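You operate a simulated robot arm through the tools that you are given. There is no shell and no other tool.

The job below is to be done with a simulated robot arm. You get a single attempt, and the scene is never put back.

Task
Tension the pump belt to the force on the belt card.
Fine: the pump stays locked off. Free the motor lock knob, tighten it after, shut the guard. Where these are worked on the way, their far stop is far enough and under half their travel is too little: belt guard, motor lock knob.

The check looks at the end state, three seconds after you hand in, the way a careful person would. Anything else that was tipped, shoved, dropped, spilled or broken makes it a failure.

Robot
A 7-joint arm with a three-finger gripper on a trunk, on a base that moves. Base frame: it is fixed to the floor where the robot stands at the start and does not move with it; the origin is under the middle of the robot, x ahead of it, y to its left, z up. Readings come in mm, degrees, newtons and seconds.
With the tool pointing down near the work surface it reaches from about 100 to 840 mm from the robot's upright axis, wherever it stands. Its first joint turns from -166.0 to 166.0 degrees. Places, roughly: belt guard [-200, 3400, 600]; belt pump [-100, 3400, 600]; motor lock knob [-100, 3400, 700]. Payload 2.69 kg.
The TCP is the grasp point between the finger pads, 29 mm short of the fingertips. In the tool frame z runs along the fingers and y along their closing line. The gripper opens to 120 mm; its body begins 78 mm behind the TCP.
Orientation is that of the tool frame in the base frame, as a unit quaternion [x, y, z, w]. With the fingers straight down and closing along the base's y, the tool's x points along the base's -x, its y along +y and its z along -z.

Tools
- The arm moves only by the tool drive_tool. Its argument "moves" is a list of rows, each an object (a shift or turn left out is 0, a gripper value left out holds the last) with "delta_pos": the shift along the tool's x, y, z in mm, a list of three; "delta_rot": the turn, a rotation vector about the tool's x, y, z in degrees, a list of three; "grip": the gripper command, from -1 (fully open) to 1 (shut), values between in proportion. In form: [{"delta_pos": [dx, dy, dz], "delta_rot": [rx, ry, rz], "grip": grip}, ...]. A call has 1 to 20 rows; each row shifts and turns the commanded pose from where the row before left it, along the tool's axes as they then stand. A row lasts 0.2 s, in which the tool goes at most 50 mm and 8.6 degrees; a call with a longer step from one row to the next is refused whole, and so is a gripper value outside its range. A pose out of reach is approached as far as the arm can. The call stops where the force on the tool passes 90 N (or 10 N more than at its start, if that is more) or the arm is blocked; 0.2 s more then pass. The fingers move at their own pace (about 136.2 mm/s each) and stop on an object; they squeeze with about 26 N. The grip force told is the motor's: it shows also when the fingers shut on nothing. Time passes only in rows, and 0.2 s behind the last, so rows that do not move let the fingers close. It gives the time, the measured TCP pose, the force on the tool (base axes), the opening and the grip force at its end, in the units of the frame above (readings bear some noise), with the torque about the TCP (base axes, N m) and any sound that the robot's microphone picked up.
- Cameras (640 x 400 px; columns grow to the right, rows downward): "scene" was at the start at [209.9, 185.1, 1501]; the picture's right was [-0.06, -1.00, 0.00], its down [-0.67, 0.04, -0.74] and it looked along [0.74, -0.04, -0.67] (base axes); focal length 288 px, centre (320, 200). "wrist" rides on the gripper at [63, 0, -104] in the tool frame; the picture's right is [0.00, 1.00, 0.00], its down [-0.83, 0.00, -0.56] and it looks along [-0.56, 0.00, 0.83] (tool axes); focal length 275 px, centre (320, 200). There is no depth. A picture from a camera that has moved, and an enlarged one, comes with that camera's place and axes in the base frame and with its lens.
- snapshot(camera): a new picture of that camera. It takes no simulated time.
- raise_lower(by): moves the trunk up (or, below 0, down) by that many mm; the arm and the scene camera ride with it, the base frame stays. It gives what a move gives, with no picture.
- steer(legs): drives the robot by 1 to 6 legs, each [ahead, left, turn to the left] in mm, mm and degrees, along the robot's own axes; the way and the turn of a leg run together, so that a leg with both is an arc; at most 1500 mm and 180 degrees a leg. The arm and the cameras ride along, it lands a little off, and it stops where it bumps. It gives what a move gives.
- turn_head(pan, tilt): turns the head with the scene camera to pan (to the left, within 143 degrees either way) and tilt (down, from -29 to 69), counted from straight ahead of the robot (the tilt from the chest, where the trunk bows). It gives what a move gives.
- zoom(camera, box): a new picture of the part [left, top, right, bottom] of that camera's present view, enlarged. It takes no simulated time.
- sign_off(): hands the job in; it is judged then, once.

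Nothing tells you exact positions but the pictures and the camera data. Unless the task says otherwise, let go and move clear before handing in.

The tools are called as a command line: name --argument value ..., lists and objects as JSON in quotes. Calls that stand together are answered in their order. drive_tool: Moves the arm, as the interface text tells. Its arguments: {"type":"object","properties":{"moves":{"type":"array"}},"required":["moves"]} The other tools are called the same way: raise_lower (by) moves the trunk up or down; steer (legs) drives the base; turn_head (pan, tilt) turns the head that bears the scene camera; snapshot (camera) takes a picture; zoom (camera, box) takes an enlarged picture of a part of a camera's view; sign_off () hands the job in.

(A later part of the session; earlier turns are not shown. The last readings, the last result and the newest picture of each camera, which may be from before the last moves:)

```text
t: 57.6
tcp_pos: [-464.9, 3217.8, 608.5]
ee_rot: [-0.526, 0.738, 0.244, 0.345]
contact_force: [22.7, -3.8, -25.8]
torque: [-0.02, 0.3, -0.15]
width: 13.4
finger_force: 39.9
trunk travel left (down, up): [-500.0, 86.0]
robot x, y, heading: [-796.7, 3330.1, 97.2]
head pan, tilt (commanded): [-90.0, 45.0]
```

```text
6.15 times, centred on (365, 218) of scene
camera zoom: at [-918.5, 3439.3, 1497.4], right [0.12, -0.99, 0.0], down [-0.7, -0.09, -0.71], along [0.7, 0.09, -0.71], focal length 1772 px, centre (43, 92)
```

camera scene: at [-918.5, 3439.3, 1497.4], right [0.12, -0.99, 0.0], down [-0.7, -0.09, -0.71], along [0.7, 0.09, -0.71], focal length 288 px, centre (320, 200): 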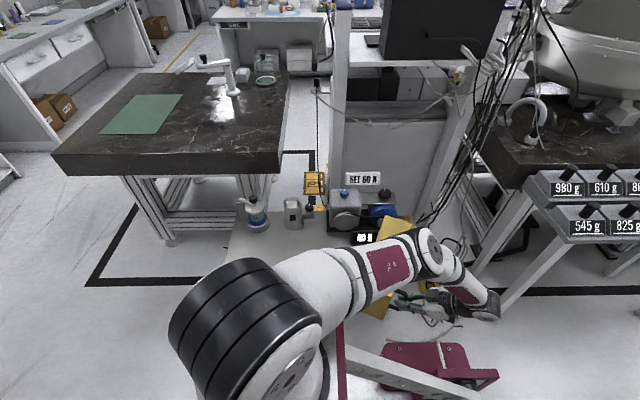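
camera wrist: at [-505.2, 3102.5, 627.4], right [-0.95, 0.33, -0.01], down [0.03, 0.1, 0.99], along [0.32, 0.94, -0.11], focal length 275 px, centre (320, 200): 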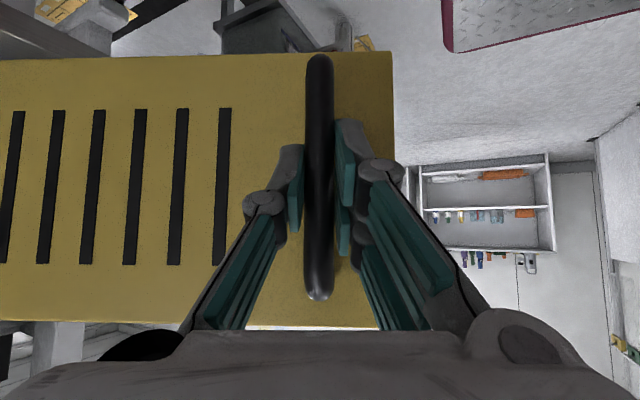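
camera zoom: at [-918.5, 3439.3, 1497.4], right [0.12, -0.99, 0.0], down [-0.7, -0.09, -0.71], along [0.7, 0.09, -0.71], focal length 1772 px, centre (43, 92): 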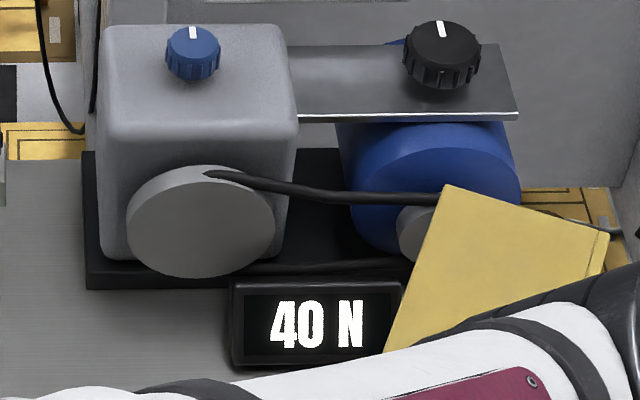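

The display reads 40 N and the target is 60 N. I'll keep swinging the guard toward its far stop.

drive_tool --moves '[{"delta_pos": [0.6, -1.9, 1.1]}, {"delta_pos": [11.9, -5.0, -14.2], "delta_rot": [-3.06, 0, -2.57]}, {"delta_pos": [11.9, -5.0, -14.2], "delta_rot": [-3.06, 0, -2.57]}, {"delta_pos": [11.9, -5.0, -14.2], "delta_rot": [-3.06, 0, -2.57]}, {"delta_pos": [11.9, -5.0, -14.2], "delta_rot": [-3.06, 0, -2.57]}, {"delta_pos": [11.9, -5.0, -14.2], "delta_rot": [-3.06, 0, -2.57]}]'

snapshot --camera "wrist"

snapshot --camera "scene"

```text
t: 59.0
tcp_pos: [-467.2, 3202.2, 611.3]
ee_rot: [-0.584, 0.689, 0.274, 0.33]
contact_force: [56.7, -4.9, -29.0]
torque: [-0.08, -0.2, -0.38]
width: 13.4
finger_force: 39.9
out of reach, approached as far as the arm can: row 3, 4, 5, 6
trunk travel left (down, up): [-500.0, 86.0]
robot x, y, heading: [-795.9, 3326.6, 97.2]
head pan, tilt (commanded): [-90.0, 45.0]
```

```text
taken
camera wrist: at [-487.0, 3080.6, 627.1], right [-0.99, 0.16, -0.01], down [0.01, 0.09, 1.0], along [0.16, 0.98, -0.09], focal length 275 px, centre (320, 200)
```

wrist: 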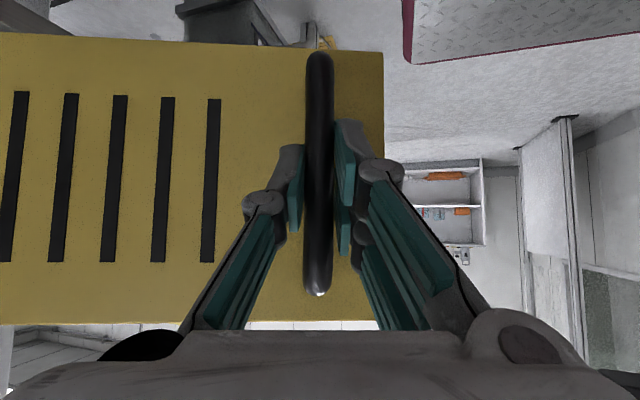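

```text
taken
camera scene: at [-917.1, 3439.1, 1497.4], right [0.12, -0.99, 0.0], down [-0.7, -0.09, -0.71], along [0.7, 0.09, -0.71], focal length 288 px, centre (320, 200)
```

scene: 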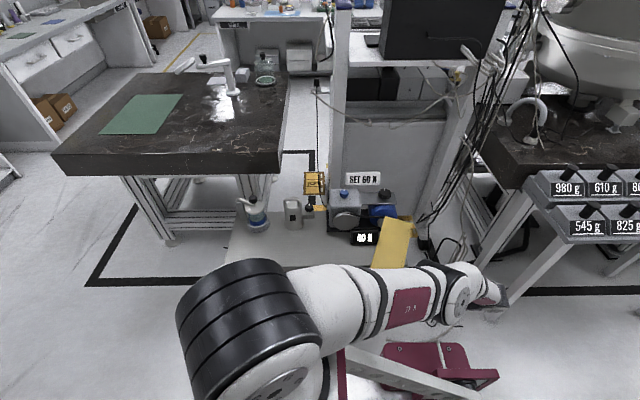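

The arm ran out of reach at this orientation with the guard about 70° open. I'll back the commanded pose off a little to relieve the strain, then release and push the guard further another way.

drive_tool --moves '[{"delta_pos": [-12.1, 3.7, 14.4], "delta_rot": [3.06, 0, 2.57]}, {"delta_pos": [-12.1, 3.7, 14.4], "delta_rot": [3.06, 0, 2.57]}, {"delta_pos": [-12.1, 3.7, 14.4], "delta_rot": [3.06, 0, 2.57]}]'

```text
t: 59.8
tcp_pos: [-460.1, 3254.7, 614.4]
ee_rot: [-0.509, 0.746, 0.235, 0.359]
contact_force: [80.4, -23.6, -29.0]
torque: [-0.17, -0.24, -0.63]
width: 17.7
finger_force: 43.4
trunk travel left (down, up): [-500.0, 86.0]
robot x, y, heading: [-798.8, 3326.0, 96.9]
head pan, tilt (commanded): [-90.0, 45.0]
```

The reversal moved the handle outward off its arc, giving about 80 N. I'll ease inward to relieve it and then open the gripper.

drive_tool --moves '[{"delta_pos": [-0.9, -9, 1.1]}, {"delta_pos": [-1, 0, -0.8]}]'

```text
t: 60.4
tcp_pos: [-457.9, 3256.3, 614.2]
ee_rot: [-0.509, 0.746, 0.241, 0.356]
contact_force: [53.3, -15.3, -17.1]
torque: [-0.06, -0.43, -0.47]
width: 13.6
finger_force: 39.8
trunk travel left (down, up): [-500.0, 86.0]
robot x, y, heading: [-799.7, 3327.7, 97.1]
head pan, tilt (commanded): [-90.0, 45.0]
```

drive_tool --moves '[{"delta_pos": [-1.4, -14, 1.7]}, {"delta_pos": [0, 0, 0]}]'

snapshot --camera "wrist"

```text
t: 61.0
tcp_pos: [-457.1, 3257.8, 613.0]
ee_rot: [-0.507, 0.746, 0.251, 0.351]
contact_force: [-29.5, 8.8, 31.4]
torque: [0.11, -0.76, 0.28]
width: 13.7
finger_force: 40.5
trunk travel left (down, up): [-500.0, 86.0]
robot x, y, heading: [-796.7, 3334.0, 97.4]
head pan, tilt (commanded): [-90.0, 45.0]
```

```text
taken
camera wrist: at [-499.9, 3142.6, 628.0], right [-0.93, 0.36, 0.02], down [0.05, 0.08, 1.0], along [0.35, 0.93, -0.09], focal length 275 px, centre (320, 200)
```

wrist: 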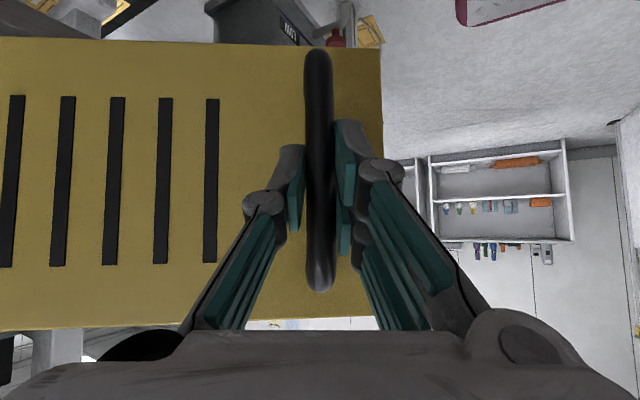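

Forces are small now. I'll open the gripper, retreat from the handle, and see whether the guard stays put.

drive_tool --moves '[{"delta_pos": [0.4, 4, -0.5]}, {"grip": -0.4}, {"grip": -0.4}, {"delta_pos": [0, 0, -30]}, {"delta_pos": [0, 0, -40]}, {"delta_pos": [0, 0, -40]}]'

snapshot --camera "wrist"

snapshot --camera "scene"

```text
t: 62.4
tcp_pos: [-485.5, 3174.9, 681.3]
ee_rot: [-0.509, 0.746, 0.246, 0.353]
contact_force: [0.0, 0.8, 0.5]
torque: [-0.01, -0.01, 0.01]
width: 84.4
finger_force: 0.0
trunk travel left (down, up): [-500.0, 86.0]
robot x, y, heading: [-797.4, 3323.0, 97.0]
head pan, tilt (commanded): [-90.0, 45.0]
```

```text
taken
camera wrist: at [-528.4, 3060.9, 696.7], right [-0.93, 0.36, 0.01], down [0.04, 0.08, 1.0], along [0.36, 0.93, -0.09], focal length 275 px, centre (320, 200)
```

wrist: 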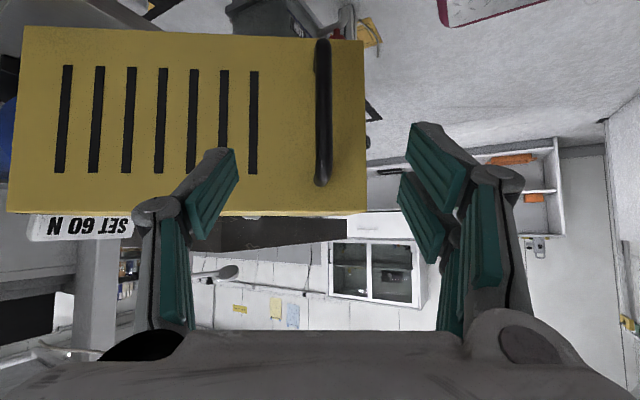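

```text
taken
camera scene: at [-919.5, 3439.5, 1497.3], right [0.12, -0.99, 0.0], down [-0.7, -0.09, -0.71], along [0.7, 0.09, -0.71], focal length 288 px, centre (320, 200)
```

scene: 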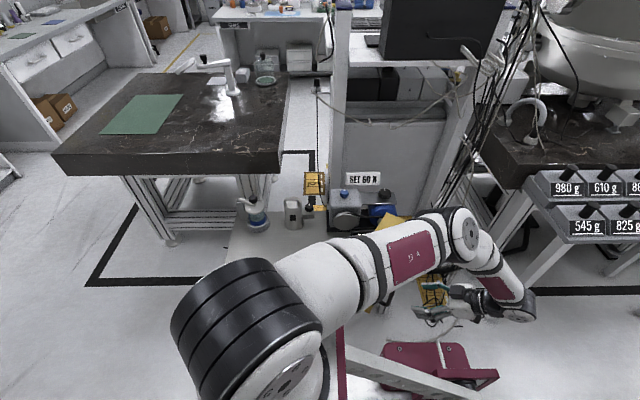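

The guard stays where I left it. I'll lift and straighten the tool, then bring the closed fingers down on the inner side of the guard so I can push its top plate's free edge further open.

drive_tool --moves '[{"delta_rot": [0, 8.3, 0]}, {"delta_rot": [0, 8.3, 0]}, {"delta_rot": [0, 8.3, 0]}, {"delta_rot": [0, 8.3, 0]}, {"delta_rot": [0, 8.3, 0]}, {"delta_rot": [0, 8.3, 0]}, {"delta_pos": [0, 0, -45], "grip": 1}, {"delta_pos": [0, 0, -45]}, {"delta_pos": [0, 0, -45]}, {"delta_pos": [0, 0, -45]}, {"delta_pos": [-43.3, 2.1, 0], "delta_rot": [0, 0, 8.2]}, {"delta_pos": [-42.6, 8.3, 0], "delta_rot": [0, 0, 8.2]}, {"delta_pos": [-41, 14.3, 0], "delta_rot": [0, 0, 8.2]}, {"delta_pos": [-38.5, 20, 0], "delta_rot": [0, 0, 8.2]}, {"delta_pos": [-35.3, 25.3, 0], "delta_rot": [0, 0, 8.2]}, {"delta_pos": [-31.3, 30, 0], "delta_rot": [0, 0, 8.2]}, {"delta_pos": [-26.7, 34.2, 0], "delta_rot": [0, 0, 8.2]}]'

snapshot --camera "wrist"

snapshot --camera "scene"

```text
t: 66.0
tcp_pos: [-388.0, 3459.9, 865.8]
ee_rot: [-0.098, 0.995, 0.011, 0.001]
contact_force: [0.2, -0.5, 0.4]
torque: [0.03, 0.01, -0.02]
width: 0.0
finger_force: 26.1
trunk travel left (down, up): [-500.0, 86.0]
robot x, y, heading: [-797.9, 3329.2, 97.1]
head pan, tilt (commanded): [-90.0, 45.0]
```

```text
taken
camera wrist: at [-449.2, 3441.4, 968.8], right [-0.2, 0.98, 0.02], down [0.81, 0.15, 0.56], along [0.54, 0.13, -0.83], focal length 275 px, centre (320, 200)
```

wrist: 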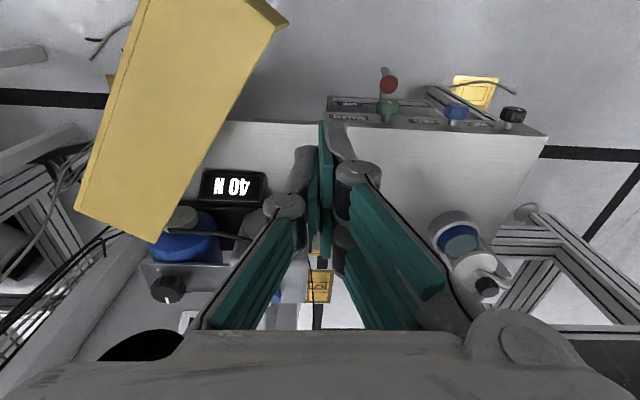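

```text
taken
camera scene: at [-919.5, 3439.0, 1497.4], right [0.12, -0.99, 0.0], down [-0.7, -0.09, -0.71], along [0.7, 0.09, -0.71], focal length 288 px, centre (320, 200)
```

scene: 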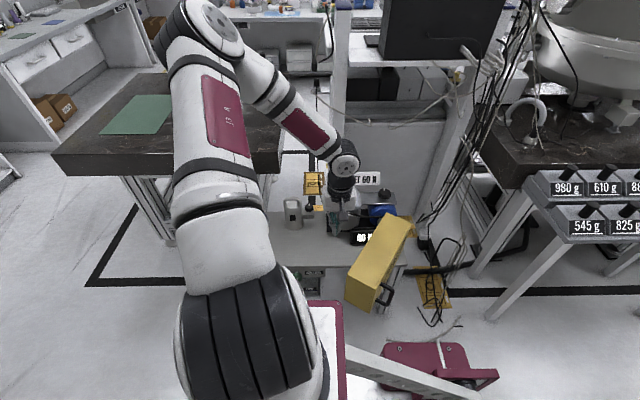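

The guard stands open at about 58° and I can see everything clearly. I'll lower the closed fingers on its inner side beside the top plate's edge.

drive_tool --moves '[{"delta_pos": [-24, -18, 0]}, {"delta_pos": [0, 0, 46]}, {"delta_pos": [0, 0, 46]}, {"delta_pos": [0, 0, 46]}, {"delta_pos": [0, 0, 46]}]'

snapshot --camera "wrist"

zoom --camera "scene" --box '[290, 170, 450, 310]'

```text
t: 67.2
tcp_pos: [-360.4, 3450.3, 680.9]
ee_rot: [-0.099, 0.995, 0.011, 0.0]
contact_force: [0.6, -0.1, 0.1]
torque: [-0.01, -0.01, -0.02]
width: 0.0
finger_force: 26.0
trunk travel left (down, up): [-500.0, 86.0]
robot x, y, heading: [-799.0, 3327.9, 96.7]
head pan, tilt (commanded): [-90.0, 45.0]
```

```text
taken
camera wrist: at [-422.0, 3432.2, 783.8], right [-0.2, 0.98, 0.02], down [0.81, 0.16, 0.56], along [0.54, 0.13, -0.83], focal length 275 px, centre (320, 200)
```

wrist: 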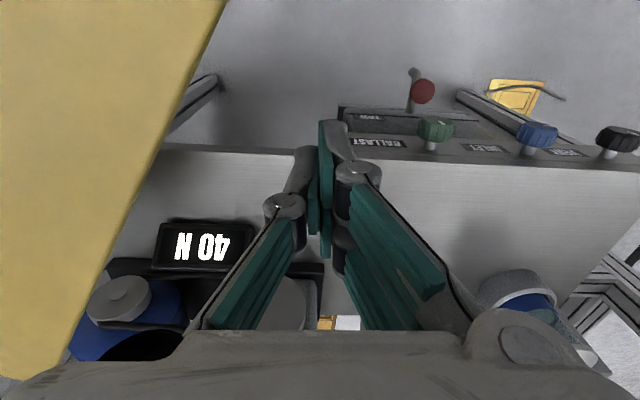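

```text
2.86 times, centred on (370, 240) of scene
camera zoom: at [-919.7, 3439.3, 1497.3], right [0.12, -0.99, 0.0], down [-0.7, -0.09, -0.71], along [0.7, 0.09, -0.71], focal length 822 px, centre (177, 86)
```

zoom: 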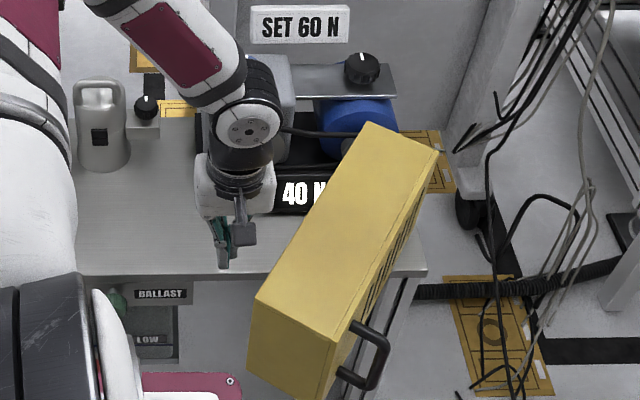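

The fingers are clear on the inner side, between the guard and the pump. I'll push the guard's edge along its arc.

drive_tool --moves '[{"delta_pos": [29.4, -13.2, 0]}, {"delta_pos": [27.8, -16.2, 0]}, {"delta_pos": [26.0, -19.0, 0]}, {"delta_pos": [23.9, -21.6, 0]}, {"delta_pos": [21.5, -24.0, 0]}]'

zoom --camera "scene" --box '[290, 170, 450, 310]'

```text
t: 68.4
tcp_pos: [-467.3, 3332.0, 681.4]
ee_rot: [-0.1, 0.995, 0.011, 0.0]
contact_force: [0.0, -0.6, 0.2]
torque: [-0.03, -0.01, 0.0]
width: 0.0
finger_force: 26.0
trunk travel left (down, up): [-500.0, 86.0]
robot x, y, heading: [-797.3, 3325.9, 97.1]
head pan, tilt (commanded): [-90.0, 45.0]
```

```text
2.86 times, centred on (370, 240) of scene
camera zoom: at [-919.5, 3439.7, 1497.3], right [0.12, -0.99, 0.0], down [-0.7, -0.09, -0.71], along [0.7, 0.09, -0.71], focal length 822 px, centre (177, 86)
```

zoom: 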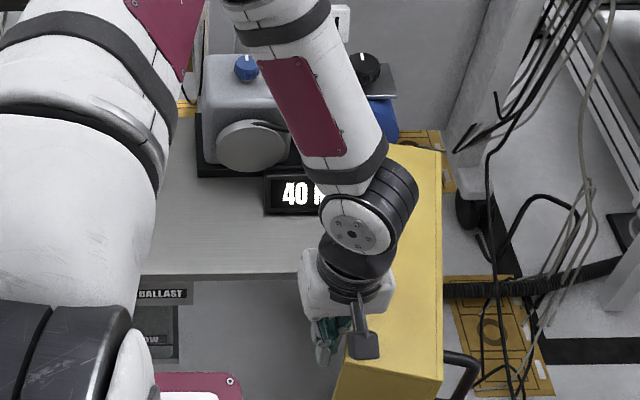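

The guard moves freely and is now near 80° open. I'll continue to the stop.

drive_tool --moves '[{"delta_pos": [18.8, -26.1, 0]}, {"delta_pos": [16.0, -27.9, 0]}, {"delta_pos": [13.0, -29.5, 0]}, {"delta_pos": [9.8, -30.7, 0]}]'

zoom --camera "scene" --box '[290, 170, 450, 310]'

```text
t: 69.4
tcp_pos: [-501.8, 3209.6, 678.5]
ee_rot: [-0.099, 0.995, 0.012, 0.0]
contact_force: [-0.3, 0.2, 0.8]
torque: [-0.01, -0.01, -0.02]
width: 0.1
finger_force: 25.9
trunk travel left (down, up): [-500.0, 86.0]
robot x, y, heading: [-795.0, 3328.6, 97.0]
head pan, tilt (commanded): [-90.0, 45.0]
```

```text
2.86 times, centred on (370, 240) of scene
camera zoom: at [-919.5, 3439.6, 1497.3], right [0.12, -0.99, 0.0], down [-0.7, -0.09, -0.71], along [0.7, 0.09, -0.71], focal length 822 px, centre (177, 86)
```

zoom: 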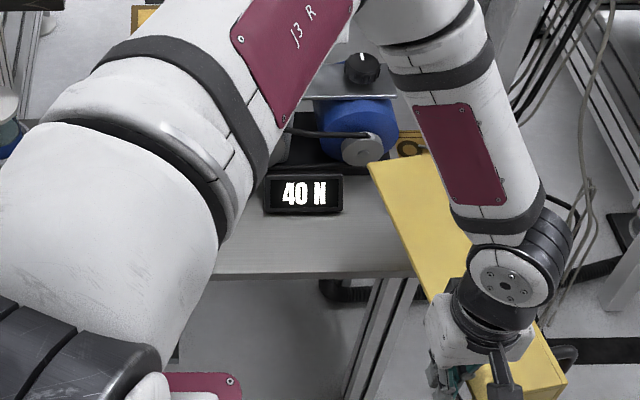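

The guard is past 100° with no stop felt yet. I'll push a little further.

drive_tool --moves '[{"delta_pos": [3.3, -15.7, 0]}, {"delta_pos": [2.5, -15.9, 0]}, {"delta_pos": [1.0, -16, 0]}]'

zoom --camera "scene" --box '[290, 170, 450, 310]'

```text
t: 70.2
tcp_pos: [-501.6, 3180.3, 676.3]
ee_rot: [-0.103, 0.994, 0.026, 0.001]
contact_force: [-6.7, 13.3, 6.8]
torque: [-0.25, -0.08, -0.06]
width: 0.0
finger_force: 25.9
trunk travel left (down, up): [-500.0, 86.0]
robot x, y, heading: [-797.2, 3330.4, 96.9]
head pan, tilt (commanded): [-90.0, 45.0]
stopped in row 3: the force on the tool passed its limit at 108 N (the readings are from after the stop); the commanded pose is now the measured one
```

```text
2.86 times, centred on (370, 240) of scene
camera zoom: at [-920.4, 3440.7, 1497.2], right [0.12, -0.99, 0.0], down [-0.7, -0.09, -0.71], along [0.7, 0.09, -0.71], focal length 822 px, centre (177, 86)
```

zoom: 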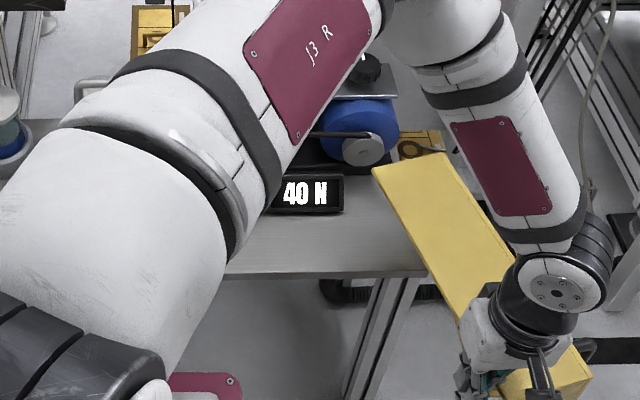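

The guard has reached its far stop. Next I'll back away, rise, and move above the motor lock knob at about (-27, 3280) with the tool pointing down.

drive_tool --moves '[{"delta_pos": [0, 30, 0], "delta_rot": [3, 0, 4]}, {"delta_pos": [0, 0, -48]}, {"delta_pos": [0, 0, -48]}, {"delta_pos": [0, 0, -48]}, {"delta_pos": [0, 0, -48], "grip": -0.5}, {"delta_pos": [-44.1, 0.4, 0]}, {"delta_pos": [-44.1, 0.4, 0]}, {"delta_pos": [-44.1, 0.4, 0]}, {"delta_pos": [-44.1, 0.4, 0]}, {"delta_pos": [-44.1, 0.4, 0]}, {"delta_pos": [-44.1, 0.4, 0]}, {"delta_pos": [-44.1, 0.4, 0]}, {"delta_pos": [-44.1, 0.4, 0]}, {"delta_pos": [-44.1, 0.4, 0]}, {"delta_pos": [-44.1, 0.4, 0]}, {"delta_pos": [-44.1, 0.4, 0]}]'

snapshot --camera "wrist"

snapshot --camera "scene"

```text
t: 73.7
tcp_pos: [-116.5, 3300.1, 879.2]
ee_rot: [-0.066, 0.998, -0.001, 0.002]
contact_force: [-1.1, -0.4, 0.9]
torque: [0.04, 0.0, -0.03]
width: 90.1
finger_force: 0.1
out of reach, approached as far as the arm can: row 14, 15, 16
trunk travel left (down, up): [-500.0, 86.0]
robot x, y, heading: [-800.0, 3324.7, 97.1]
head pan, tilt (commanded): [-90.0, 45.0]
```

```text
taken
camera wrist: at [-179.4, 3289.5, 982.2], right [-0.14, 0.99, 0.0], down [0.82, 0.12, 0.56], along [0.55, 0.07, -0.83], focal length 275 px, centre (320, 200)
```

wrist: 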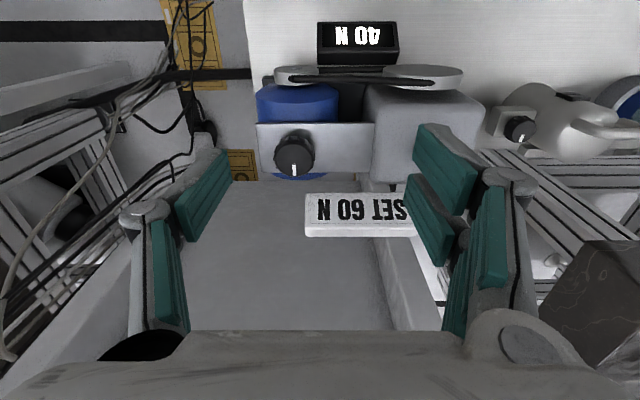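

```text
taken
camera scene: at [-919.9, 3439.6, 1497.4], right [0.12, -0.99, 0.0], down [-0.7, -0.09, -0.71], along [0.7, 0.09, -0.71], focal length 288 px, centre (320, 200)
```

scene: 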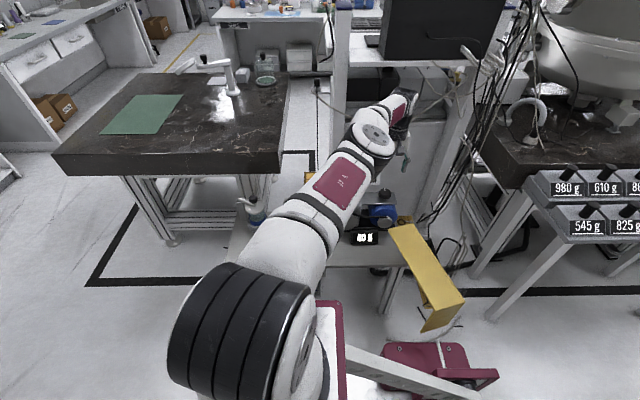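

The arm couldn't reach further out at this height. I can see the knob, the display (40 N) and the card well, so I'll descend somewhat and test whether the reach improves lower down.

drive_tool --moves '[{"delta_pos": [20, 0, 0]}, {"delta_pos": [0, 0, 30]}, {"delta_pos": [0, 0, 30]}, {"delta_pos": [0, 0, 20]}, {"delta_pos": [-30, 0, 0]}, {"delta_pos": [-30, 0, 0]}, {"delta_pos": [-30, 0, 0]}]'

snapshot --camera "wrist"

```text
t: 75.2
tcp_pos: [-119.4, 3327.2, 812.7]
ee_rot: [-0.067, 0.998, -0.002, 0.003]
contact_force: [-0.1, -0.2, 0.4]
torque: [0.02, -0.01, 0.03]
width: 90.0
finger_force: 0.1
out of reach, approached as far as the arm can: row 5, 6, 7
trunk travel left (down, up): [-500.0, 86.0]
robot x, y, heading: [-797.4, 3327.9, 96.8]
head pan, tilt (commanded): [-90.0, 45.0]
```

```text
taken
camera wrist: at [-182.9, 3316.2, 916.4], right [-0.14, 0.99, 0.0], down [0.82, 0.12, 0.56], along [0.55, 0.07, -0.83], focal length 275 px, centre (320, 200)
```

wrist: 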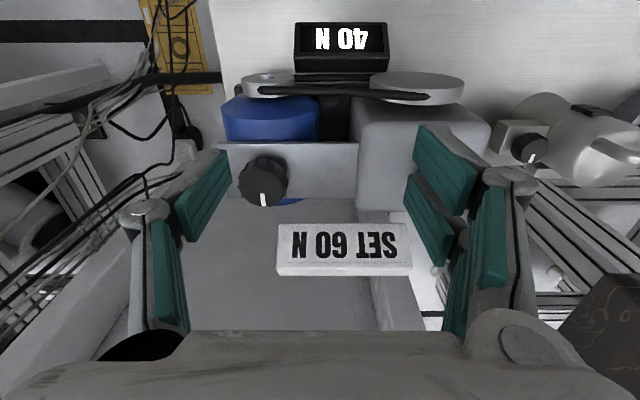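

The reach limit comes from shoulder distance, since the arm's base sits about 220 mm ahead of the robot's axis, so I need to move the base back and a little to the right. First I'll retract the arm and look down at the gap between my base and the table.

drive_tool --moves '[{"delta_pos": [40, 0, -30]}, {"delta_pos": [45, 0, -20]}, {"delta_pos": [45, 0, -10]}, {"delta_pos": [45, 10, 0]}, {"delta_pos": [45, 10, 0]}, {"delta_pos": [45, 10, 0]}, {"delta_pos": [45, 10, 0]}]'

turn_head --pan -100 --tilt 69

snapshot --camera "scene"

turn_head --pan -135 --tilt 60

snapshot --camera "scene"

```text
t: 76.8
tcp_pos: [-433.5, 3326.0, 869.3]
ee_rot: [-0.068, 0.998, -0.002, 0.003]
contact_force: [0.7, -0.5, -0.2]
torque: [-0.02, 0.04, -0.02]
width: 90.0
finger_force: 0.0
trunk travel left (down, up): [-500.0, 86.0]
robot x, y, heading: [-796.9, 3327.2, 97.0]
head pan, tilt (commanded): [-90.0, 45.0]
```

```text
t: 77.7
tcp_pos: [-433.5, 3324.9, 870.1]
ee_rot: [-0.068, 0.998, -0.002, 0.002]
contact_force: [-0.1, -1.0, 0.2]
torque: [-0.02, -0.02, 0.0]
width: 89.9
finger_force: 0.1
trunk travel left (down, up): [-500.0, 86.0]
robot x, y, heading: [-796.3, 3331.0, 97.1]
head pan, tilt (commanded): [-100.0, 68.8]
```

```text
taken
camera scene: at [-944.6, 3427.1, 1468.5], right [-0.05, -1.0, 0.0], down [-0.93, 0.05, -0.36], along [0.36, -0.02, -0.93], focal length 288 px, centre (320, 200)
```

scene: 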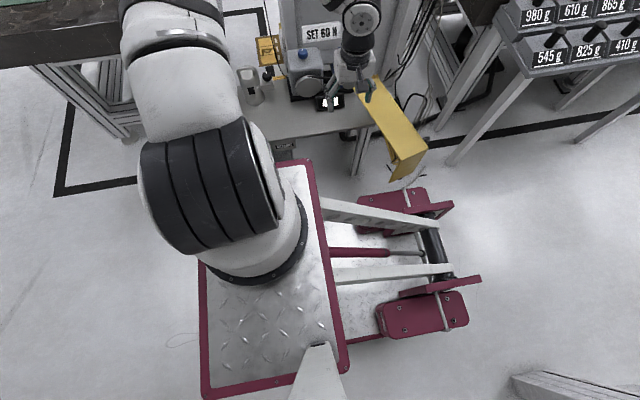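

```text
t: 78.7
tcp_pos: [-434.0, 3325.7, 869.8]
ee_rot: [-0.067, 0.998, -0.002, 0.003]
contact_force: [0.2, 0.5, 0.0]
torque: [-0.03, 0.02, -0.01]
width: 90.0
finger_force: 0.1
trunk travel left (down, up): [-500.0, 86.0]
robot x, y, heading: [-794.4, 3327.4, 97.1]
head pan, tilt (commanded): [-135.0, 60.0]
```

```text
taken
camera scene: at [-947.9, 3389.0, 1477.9], right [-0.61, -0.79, 0.0], down [-0.68, 0.53, -0.5], along [0.39, -0.31, -0.87], focal length 288 px, centre (320, 200)
```

scene: 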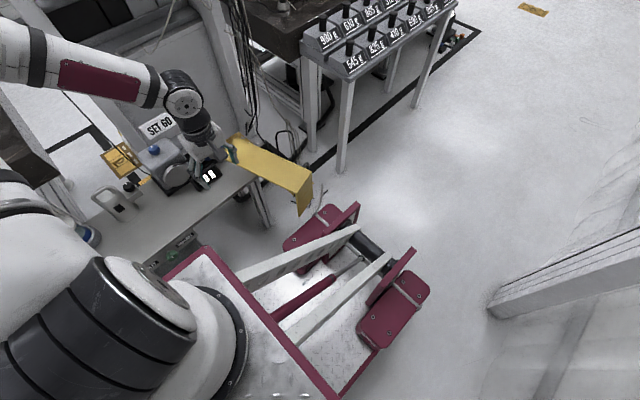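

Now I can see my layout: the arm base is about 214 mm ahead of my axis, on a raised platform, and the chassis has about 190 mm clearance to the table. I'll raise the arm, drive back 230 mm and right 70 mm, then lower the trunk 150 mm to gain reach.

drive_tool --moves '[{"delta_pos": [0, 0, -40]}, {"delta_pos": [0, 0, -40]}, {"delta_pos": [0, 0, -40]}]'

steer --legs '[[-230, 0, 0], [0, -70, 0]]'

turn_head --pan -90 --tilt 60

snapshot --camera "scene"

```text
t: 79.5
tcp_pos: [-435.0, 3328.2, 989.8]
ee_rot: [-0.067, 0.998, -0.001, 0.001]
contact_force: [0.2, -1.0, 0.8]
torque: [0.06, -0.01, 0.01]
width: 90.2
finger_force: 0.2
trunk travel left (down, up): [-500.0, 86.0]
robot x, y, heading: [-797.8, 3332.0, 97.2]
head pan, tilt (commanded): [-135.0, 60.0]
```

```text
t: 81.9
tcp_pos: [-336.0, 3108.6, 989.7]
ee_rot: [-0.068, 0.998, -0.002, 0.002]
contact_force: [0.5, 0.4, 0.6]
torque: [-0.04, 0.0, -0.02]
width: 90.1
finger_force: 0.1
trunk travel left (down, up): [-500.0, 86.0]
robot x, y, heading: [-700.3, 3111.2, 97.6]
head pan, tilt (commanded): [-135.0, 60.0]
```

```text
t: 83.0
tcp_pos: [-336.2, 3108.6, 990.2]
ee_rot: [-0.069, 0.998, -0.002, 0.003]
contact_force: [0.3, 0.7, 0.5]
torque: [0.02, 0.04, 0.03]
width: 90.2
finger_force: 0.0
trunk travel left (down, up): [-500.0, 86.0]
robot x, y, heading: [-702.8, 3109.8, 96.9]
head pan, tilt (commanded): [-90.0, 60.0]
```

```text
taken
camera scene: at [-836.3, 3218.3, 1477.9], right [0.12, -0.99, 0.0], down [-0.86, -0.11, -0.5], along [0.5, 0.06, -0.87], focal length 288 px, centre (320, 200)
```

scene: 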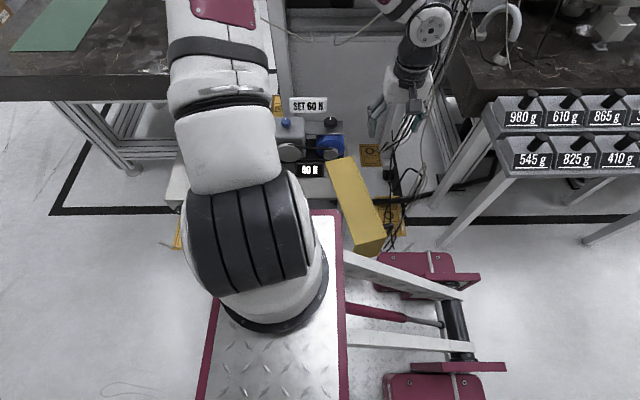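

turn_head --pan -90 --tilt 35

snapshot --camera "scene"

```text
t: 83.9
tcp_pos: [-335.9, 3108.6, 990.4]
ee_rot: [-0.069, 0.998, -0.002, 0.002]
contact_force: [-0.1, 0.3, -0.3]
torque: [0.02, 0.03, 0.01]
width: 90.1
finger_force: 0.0
trunk travel left (down, up): [-500.0, 86.0]
robot x, y, heading: [-702.4, 3109.8, 97.3]
head pan, tilt (commanded): [-90.0, 35.0]
```

```text
taken
camera scene: at [-815.1, 3221.0, 1512.1], right [0.13, -0.99, 0.0], down [-0.57, -0.07, -0.82], along [0.81, 0.1, -0.57], focal length 288 px, centre (320, 200)
```

scene: 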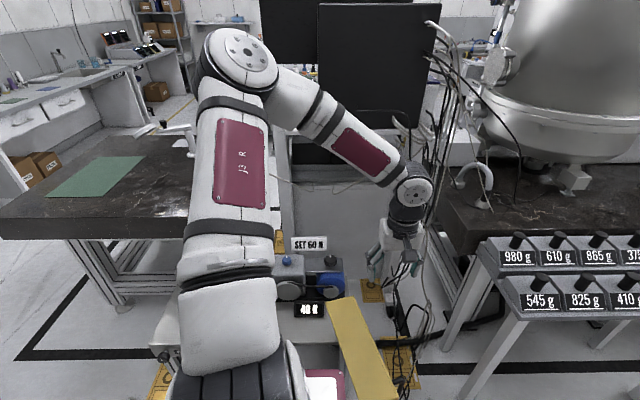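

The elbow is up in free space and everything is clear. I'll lower the trunk 150 mm, then move over the knob.

raise_lower --by -150

snapshot --camera "scene"

```text
t: 85.6
tcp_pos: [-335.9, 3108.6, 842.0]
ee_rot: [-0.068, 0.998, -0.001, 0.003]
contact_force: [-0.2, 0.0, 0.5]
torque: [-0.01, -0.01, 0.0]
width: 89.8
finger_force: 0.1
trunk travel left (down, up): [-350.0, 236.0]
robot x, y, heading: [-703.2, 3113.1, 97.1]
head pan, tilt (commanded): [-90.0, 35.0]
```

```text
taken
camera scene: at [-828.5, 3327.4, 1361.7], right [0.13, -0.99, 0.0], down [-0.57, -0.07, -0.82], along [0.81, 0.1, -0.57], focal length 288 px, centre (320, 200)
```

scene: 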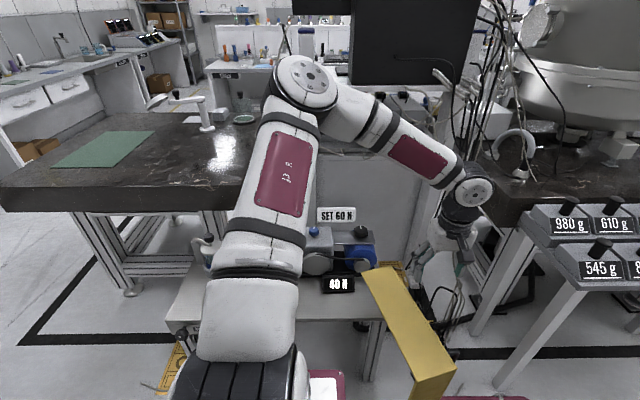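

drive_tool --moves '[{"delta_pos": [-41.2, 15.9, 0]}, {"delta_pos": [-41.2, 15.9, 0]}, {"delta_pos": [-41.2, 15.9, 0]}, {"delta_pos": [-41.2, 15.9, 0]}, {"delta_pos": [-41.2, 15.9, 0]}, {"delta_pos": [-41.2, 15.9, 0]}, {"delta_pos": [-41.2, 15.9, 0]}, {"delta_pos": [-41.2, 15.9, 0]}]'

snapshot --camera "wrist"

snapshot --camera "scene"

```text
t: 87.4
tcp_pos: [-27.5, 3276.0, 841.8]
ee_rot: [-0.067, 0.998, -0.001, 0.002]
contact_force: [0.1, -0.5, 0.3]
torque: [-0.01, 0.0, -0.05]
width: 89.9
finger_force: 0.0
trunk travel left (down, up): [-350.0, 236.0]
robot x, y, heading: [-697.5, 3106.9, 97.5]
head pan, tilt (commanded): [-90.0, 35.0]
```

```text
taken
camera wrist: at [-91.1, 3266.0, 945.1], right [-0.14, 0.99, 0.0], down [0.82, 0.12, 0.56], along [0.55, 0.07, -0.83], focal length 275 px, centre (320, 200)
```

wrist: 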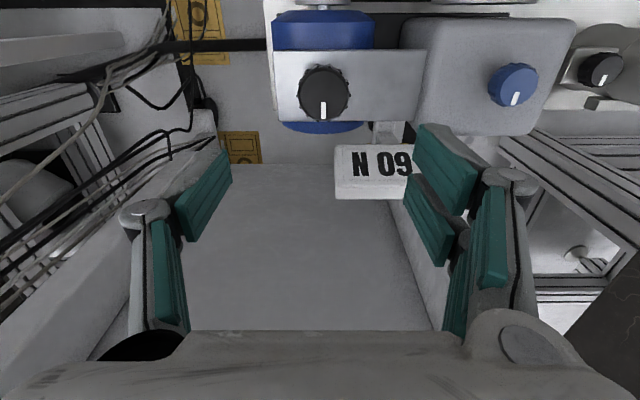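

```text
taken
camera scene: at [-828.7, 3327.4, 1361.7], right [0.13, -0.99, 0.0], down [-0.57, -0.07, -0.82], along [0.81, 0.1, -0.57], focal length 288 px, centre (320, 200)
```

scene: 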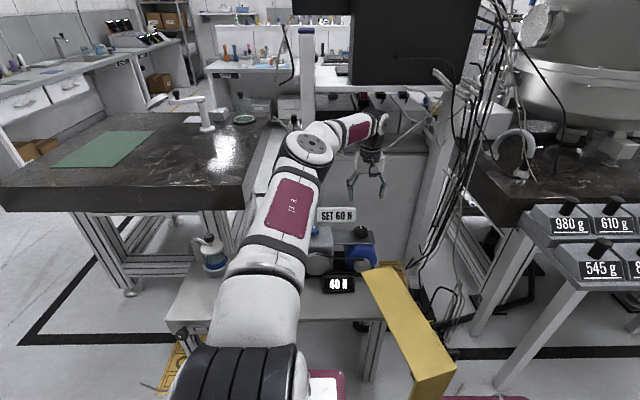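

I'm above the knob, which sits at about (-30, 3278). I'll zoom in on the knob and bracket to judge its height and any markings.

zoom --camera "wrist" --box '[260, 0, 440, 140]'

zoom --camera "scene" --box '[295, 195, 405, 300]'

zoom --camera "scene" --box '[330, 215, 390, 255]'

```text
2.86 times, centred on (350, 70) of wrist
camera zoom: at [-91.1, 3266.0, 945.1], right [-0.14, 0.99, 0.0], down [0.82, 0.12, 0.56], along [0.55, 0.07, -0.83], focal length 786 px, centre (234, 571)
```

zoom: 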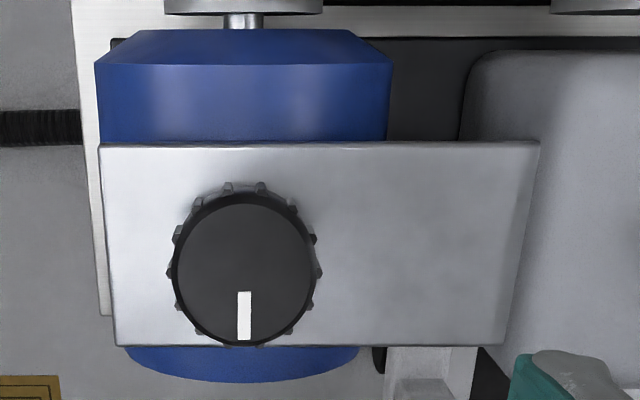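

```text
3.81 times, centred on (350, 248) of scene
camera zoom: at [-828.7, 3327.4, 1361.7], right [0.13, -0.99, 0.0], down [-0.57, -0.07, -0.82], along [0.81, 0.1, -0.57], focal length 1097 px, centre (206, 19)
```

zoom: 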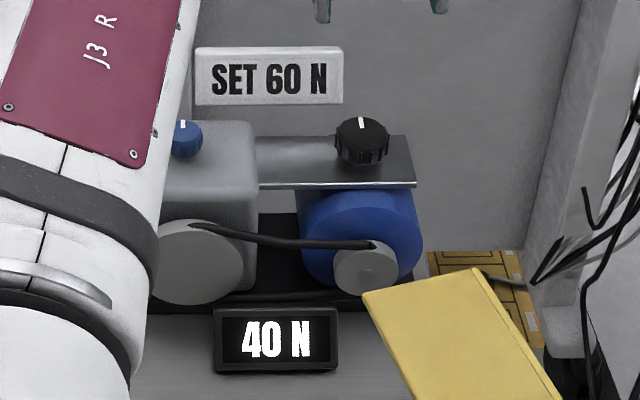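

```text
10.00 times, centred on (360, 235) of scene
camera zoom: at [-828.7, 3327.4, 1361.7], right [0.13, -0.99, 0.0], down [-0.57, -0.07, -0.82], along [0.81, 0.1, -0.57], focal length 2879 px, centre (-80, -150)
```

zoom: 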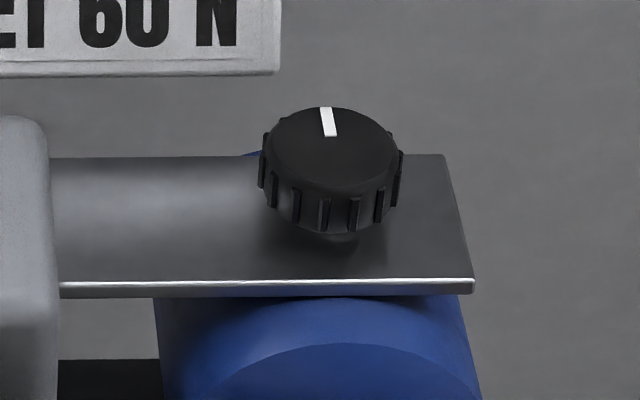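

The knob is about 50 mm across, with its top at z≈679 and body down to 660, and the plate is at 646. I'll descend most of the way with open fingers and check alignment.

drive_tool --moves '[{"delta_pos": [1.5, 3.7, 30]}, {"delta_pos": [0, 0, 40]}, {"delta_pos": [0, 0, 40]}, {"delta_pos": [0, 0, 20]}]'

snapshot --camera "wrist"

zoom --camera "scene" --box '[295, 175, 405, 300]'

```text
t: 88.4
tcp_pos: [-27.0, 3280.9, 712.8]
ee_rot: [-0.07, 0.998, -0.002, 0.003]
contact_force: [0.2, 0.2, -0.3]
torque: [0.0, -0.03, -0.01]
width: 90.0
finger_force: 0.1
trunk travel left (down, up): [-350.0, 236.0]
robot x, y, heading: [-702.5, 3108.0, 97.4]
head pan, tilt (commanded): [-90.0, 35.0]
```

```text
taken
camera wrist: at [-91.2, 3271.0, 815.0], right [-0.14, 0.99, 0.0], down [0.82, 0.12, 0.56], along [0.56, 0.08, -0.83], focal length 275 px, centre (320, 200)
```

wrist: 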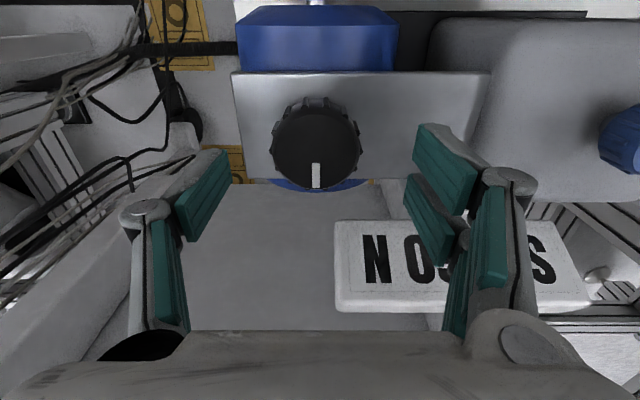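

```text
3.20 times, centred on (350, 238) of scene
camera zoom: at [-828.6, 3327.4, 1361.7], right [0.13, -0.99, 0.0], down [-0.57, -0.07, -0.82], along [0.81, 0.1, -0.57], focal length 921 px, centre (224, 80)
```

zoom: 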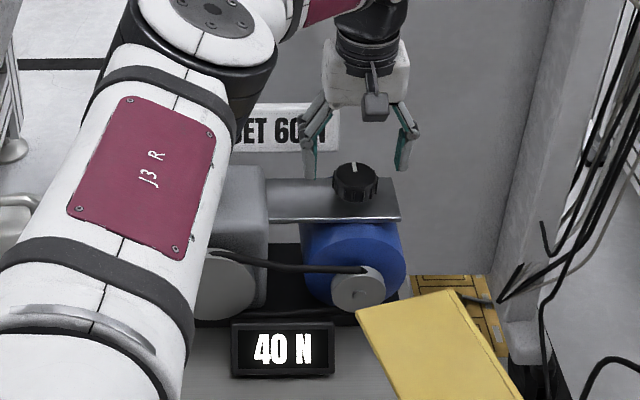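

Aligned to within a few millimetres. I'll correct by about 4 mm, go down to knob height and close on the knob.

drive_tool --moves '[{"delta_pos": [4, -1.8, 10]}, {"delta_pos": [0, 0, 19]}, {"delta_pos": [0, 0, 0]}]'

snapshot --camera "wrist"

zoom --camera "scene" --box '[320, 190, 400, 260]'

```text
t: 89.2
tcp_pos: [-31.7, 3280.4, 680.9]
ee_rot: [-0.069, 0.998, -0.002, 0.002]
contact_force: [0.2, 0.0, 0.7]
torque: [-0.01, 0.03, -0.04]
width: 90.1
finger_force: 0.0
trunk travel left (down, up): [-350.0, 236.0]
robot x, y, heading: [-698.1, 3108.5, 97.0]
head pan, tilt (commanded): [-90.0, 35.0]
```

```text
taken
camera wrist: at [-94.3, 3269.4, 784.8], right [-0.14, 0.99, 0.0], down [0.82, 0.12, 0.56], along [0.56, 0.08, -0.83], focal length 275 px, centre (320, 200)
```

wrist: 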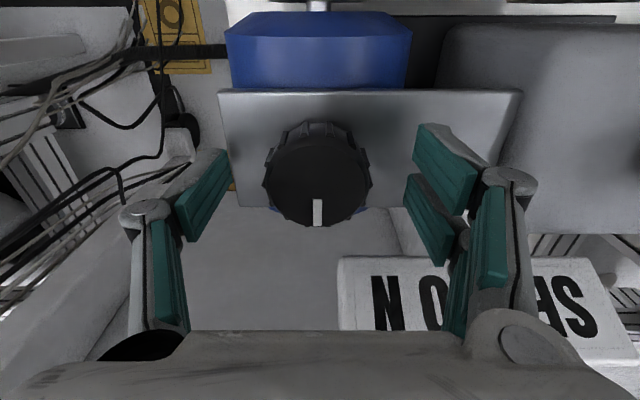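

```text
5.71 times, centred on (360, 225) of scene
camera zoom: at [-828.5, 3327.5, 1361.7], right [0.13, -0.99, 0.0], down [-0.57, -0.07, -0.82], along [0.81, 0.1, -0.57], focal length 1645 px, centre (91, 57)
```

zoom: 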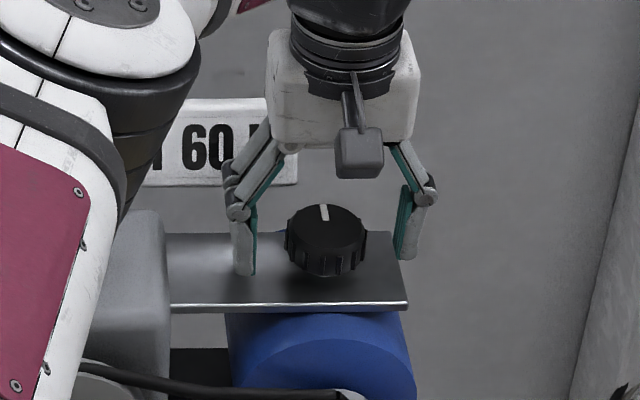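

The fingers straddle the knob without touching the plate. I'll close the gripper.

drive_tool --moves '[{"grip": 0.2}, {"grip": 0.4}, {"grip": 1}, {"grip": 1}, {"grip": 1}]'

snapshot --camera "wrist"

zoom --camera "scene" --box '[300, 190, 400, 300]'

```text
t: 90.4
tcp_pos: [-32.4, 3279.3, 682.5]
ee_rot: [-0.068, 0.998, -0.003, 0.002]
contact_force: [6.2, -10.7, -2.0]
torque: [-0.33, -0.41, -0.07]
width: 46.9
finger_force: 44.9
trunk travel left (down, up): [-350.0, 236.0]
robot x, y, heading: [-701.7, 3109.0, 97.3]
head pan, tilt (commanded): [-90.0, 35.0]
```

```text
taken
camera wrist: at [-94.2, 3268.4, 785.0], right [-0.14, 0.99, -0.01], down [0.82, 0.12, 0.56], along [0.56, 0.07, -0.83], focal length 275 px, centre (320, 200)
```

wrist: 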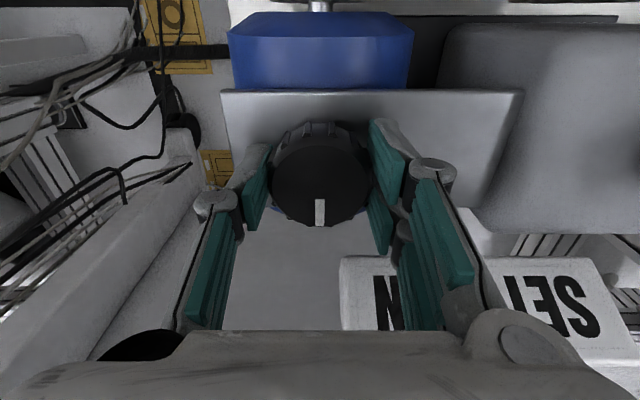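

```text
3.64 times, centred on (350, 245) of scene
camera zoom: at [-828.2, 3327.2, 1361.8], right [0.13, -0.99, 0.0], down [-0.57, -0.07, -0.82], along [0.81, 0.1, -0.57], focal length 1047 px, centre (211, 36)
```

zoom: 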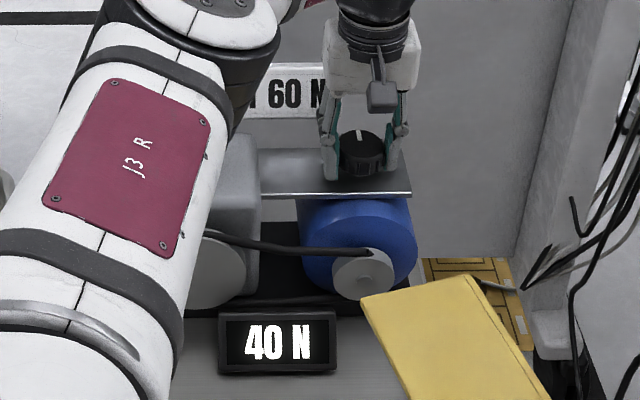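

The knob is gripped. I'll turn it counter-clockwise (seen from above) a little and watch the torque, pointer and display.

drive_tool --moves '[{"delta_rot": [0, 0, -6]}, {"delta_rot": [0, 0, -6]}, {"delta_rot": [0, 0, -6]}, {"delta_rot": [0, 0, 0]}]'

snapshot --camera "wrist"

zoom --camera "scene" --box '[300, 190, 400, 300]'

```text
t: 91.4
tcp_pos: [-32.7, 3277.1, 682.6]
ee_rot: [-0.224, 0.975, -0.003, 0.0]
contact_force: [-2.9, -26.4, -2.0]
torque: [-0.32, 0.15, -0.05]
width: 46.3
finger_force: 45.5
trunk travel left (down, up): [-350.0, 236.0]
robot x, y, heading: [-703.9, 3112.3, 97.0]
head pan, tilt (commanded): [-90.0, 35.0]
```

```text
taken
camera wrist: at [-89.8, 3248.2, 785.5], right [-0.44, 0.9, -0.01], down [0.75, 0.37, 0.56], along [0.5, 0.24, -0.83], focal length 275 px, centre (320, 200)
```

wrist: 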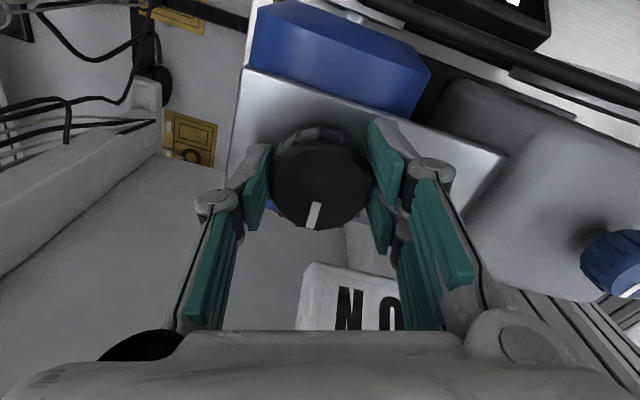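

```text
3.64 times, centred on (350, 245) of scene
camera zoom: at [-828.6, 3326.7, 1361.8], right [0.13, -0.99, 0.0], down [-0.57, -0.07, -0.82], along [0.81, 0.1, -0.57], focal length 1047 px, centre (211, 36)
```

zoom: 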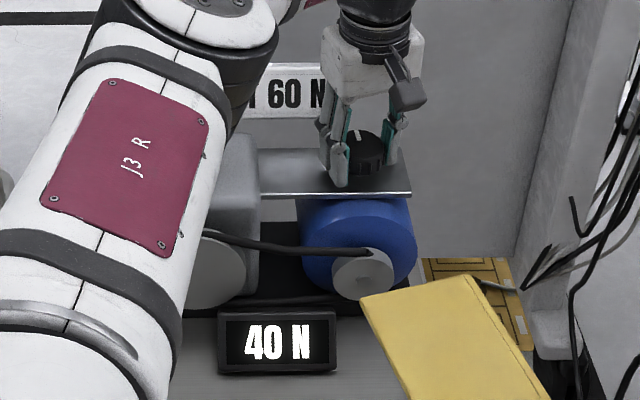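

zoom --camera "scene" --box '[335, 215, 385, 250]'

zoom --camera "wrist" --box '[240, 110, 420, 250]'

```text
11.43 times, centred on (360, 232) of scene
camera zoom: at [-828.6, 3326.7, 1361.8], right [0.13, -0.99, 0.0], down [-0.57, -0.07, -0.82], along [0.81, 0.1, -0.57], focal length 3290 px, centre (-137, -171)
```

zoom: 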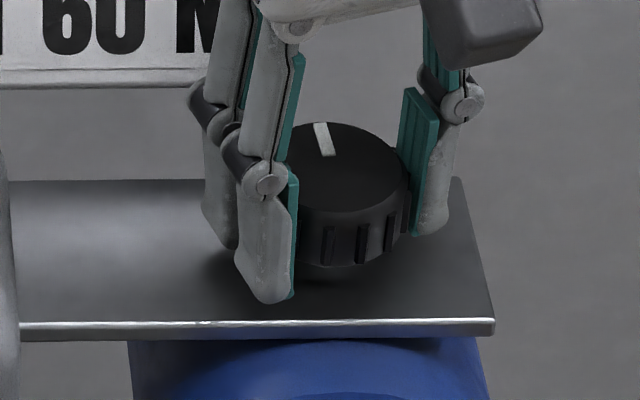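

```text
2.86 times, centred on (330, 180) of wrist
camera zoom: at [-89.8, 3248.2, 785.5], right [-0.44, 0.9, -0.01], down [0.75, 0.37, 0.56], along [0.5, 0.24, -0.83], focal length 786 px, centre (291, 257)
```

zoom: 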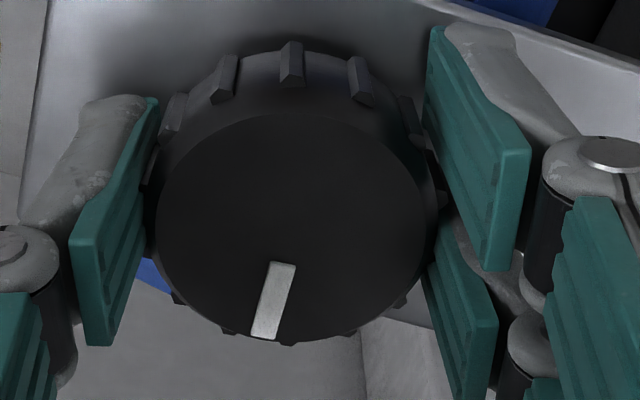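

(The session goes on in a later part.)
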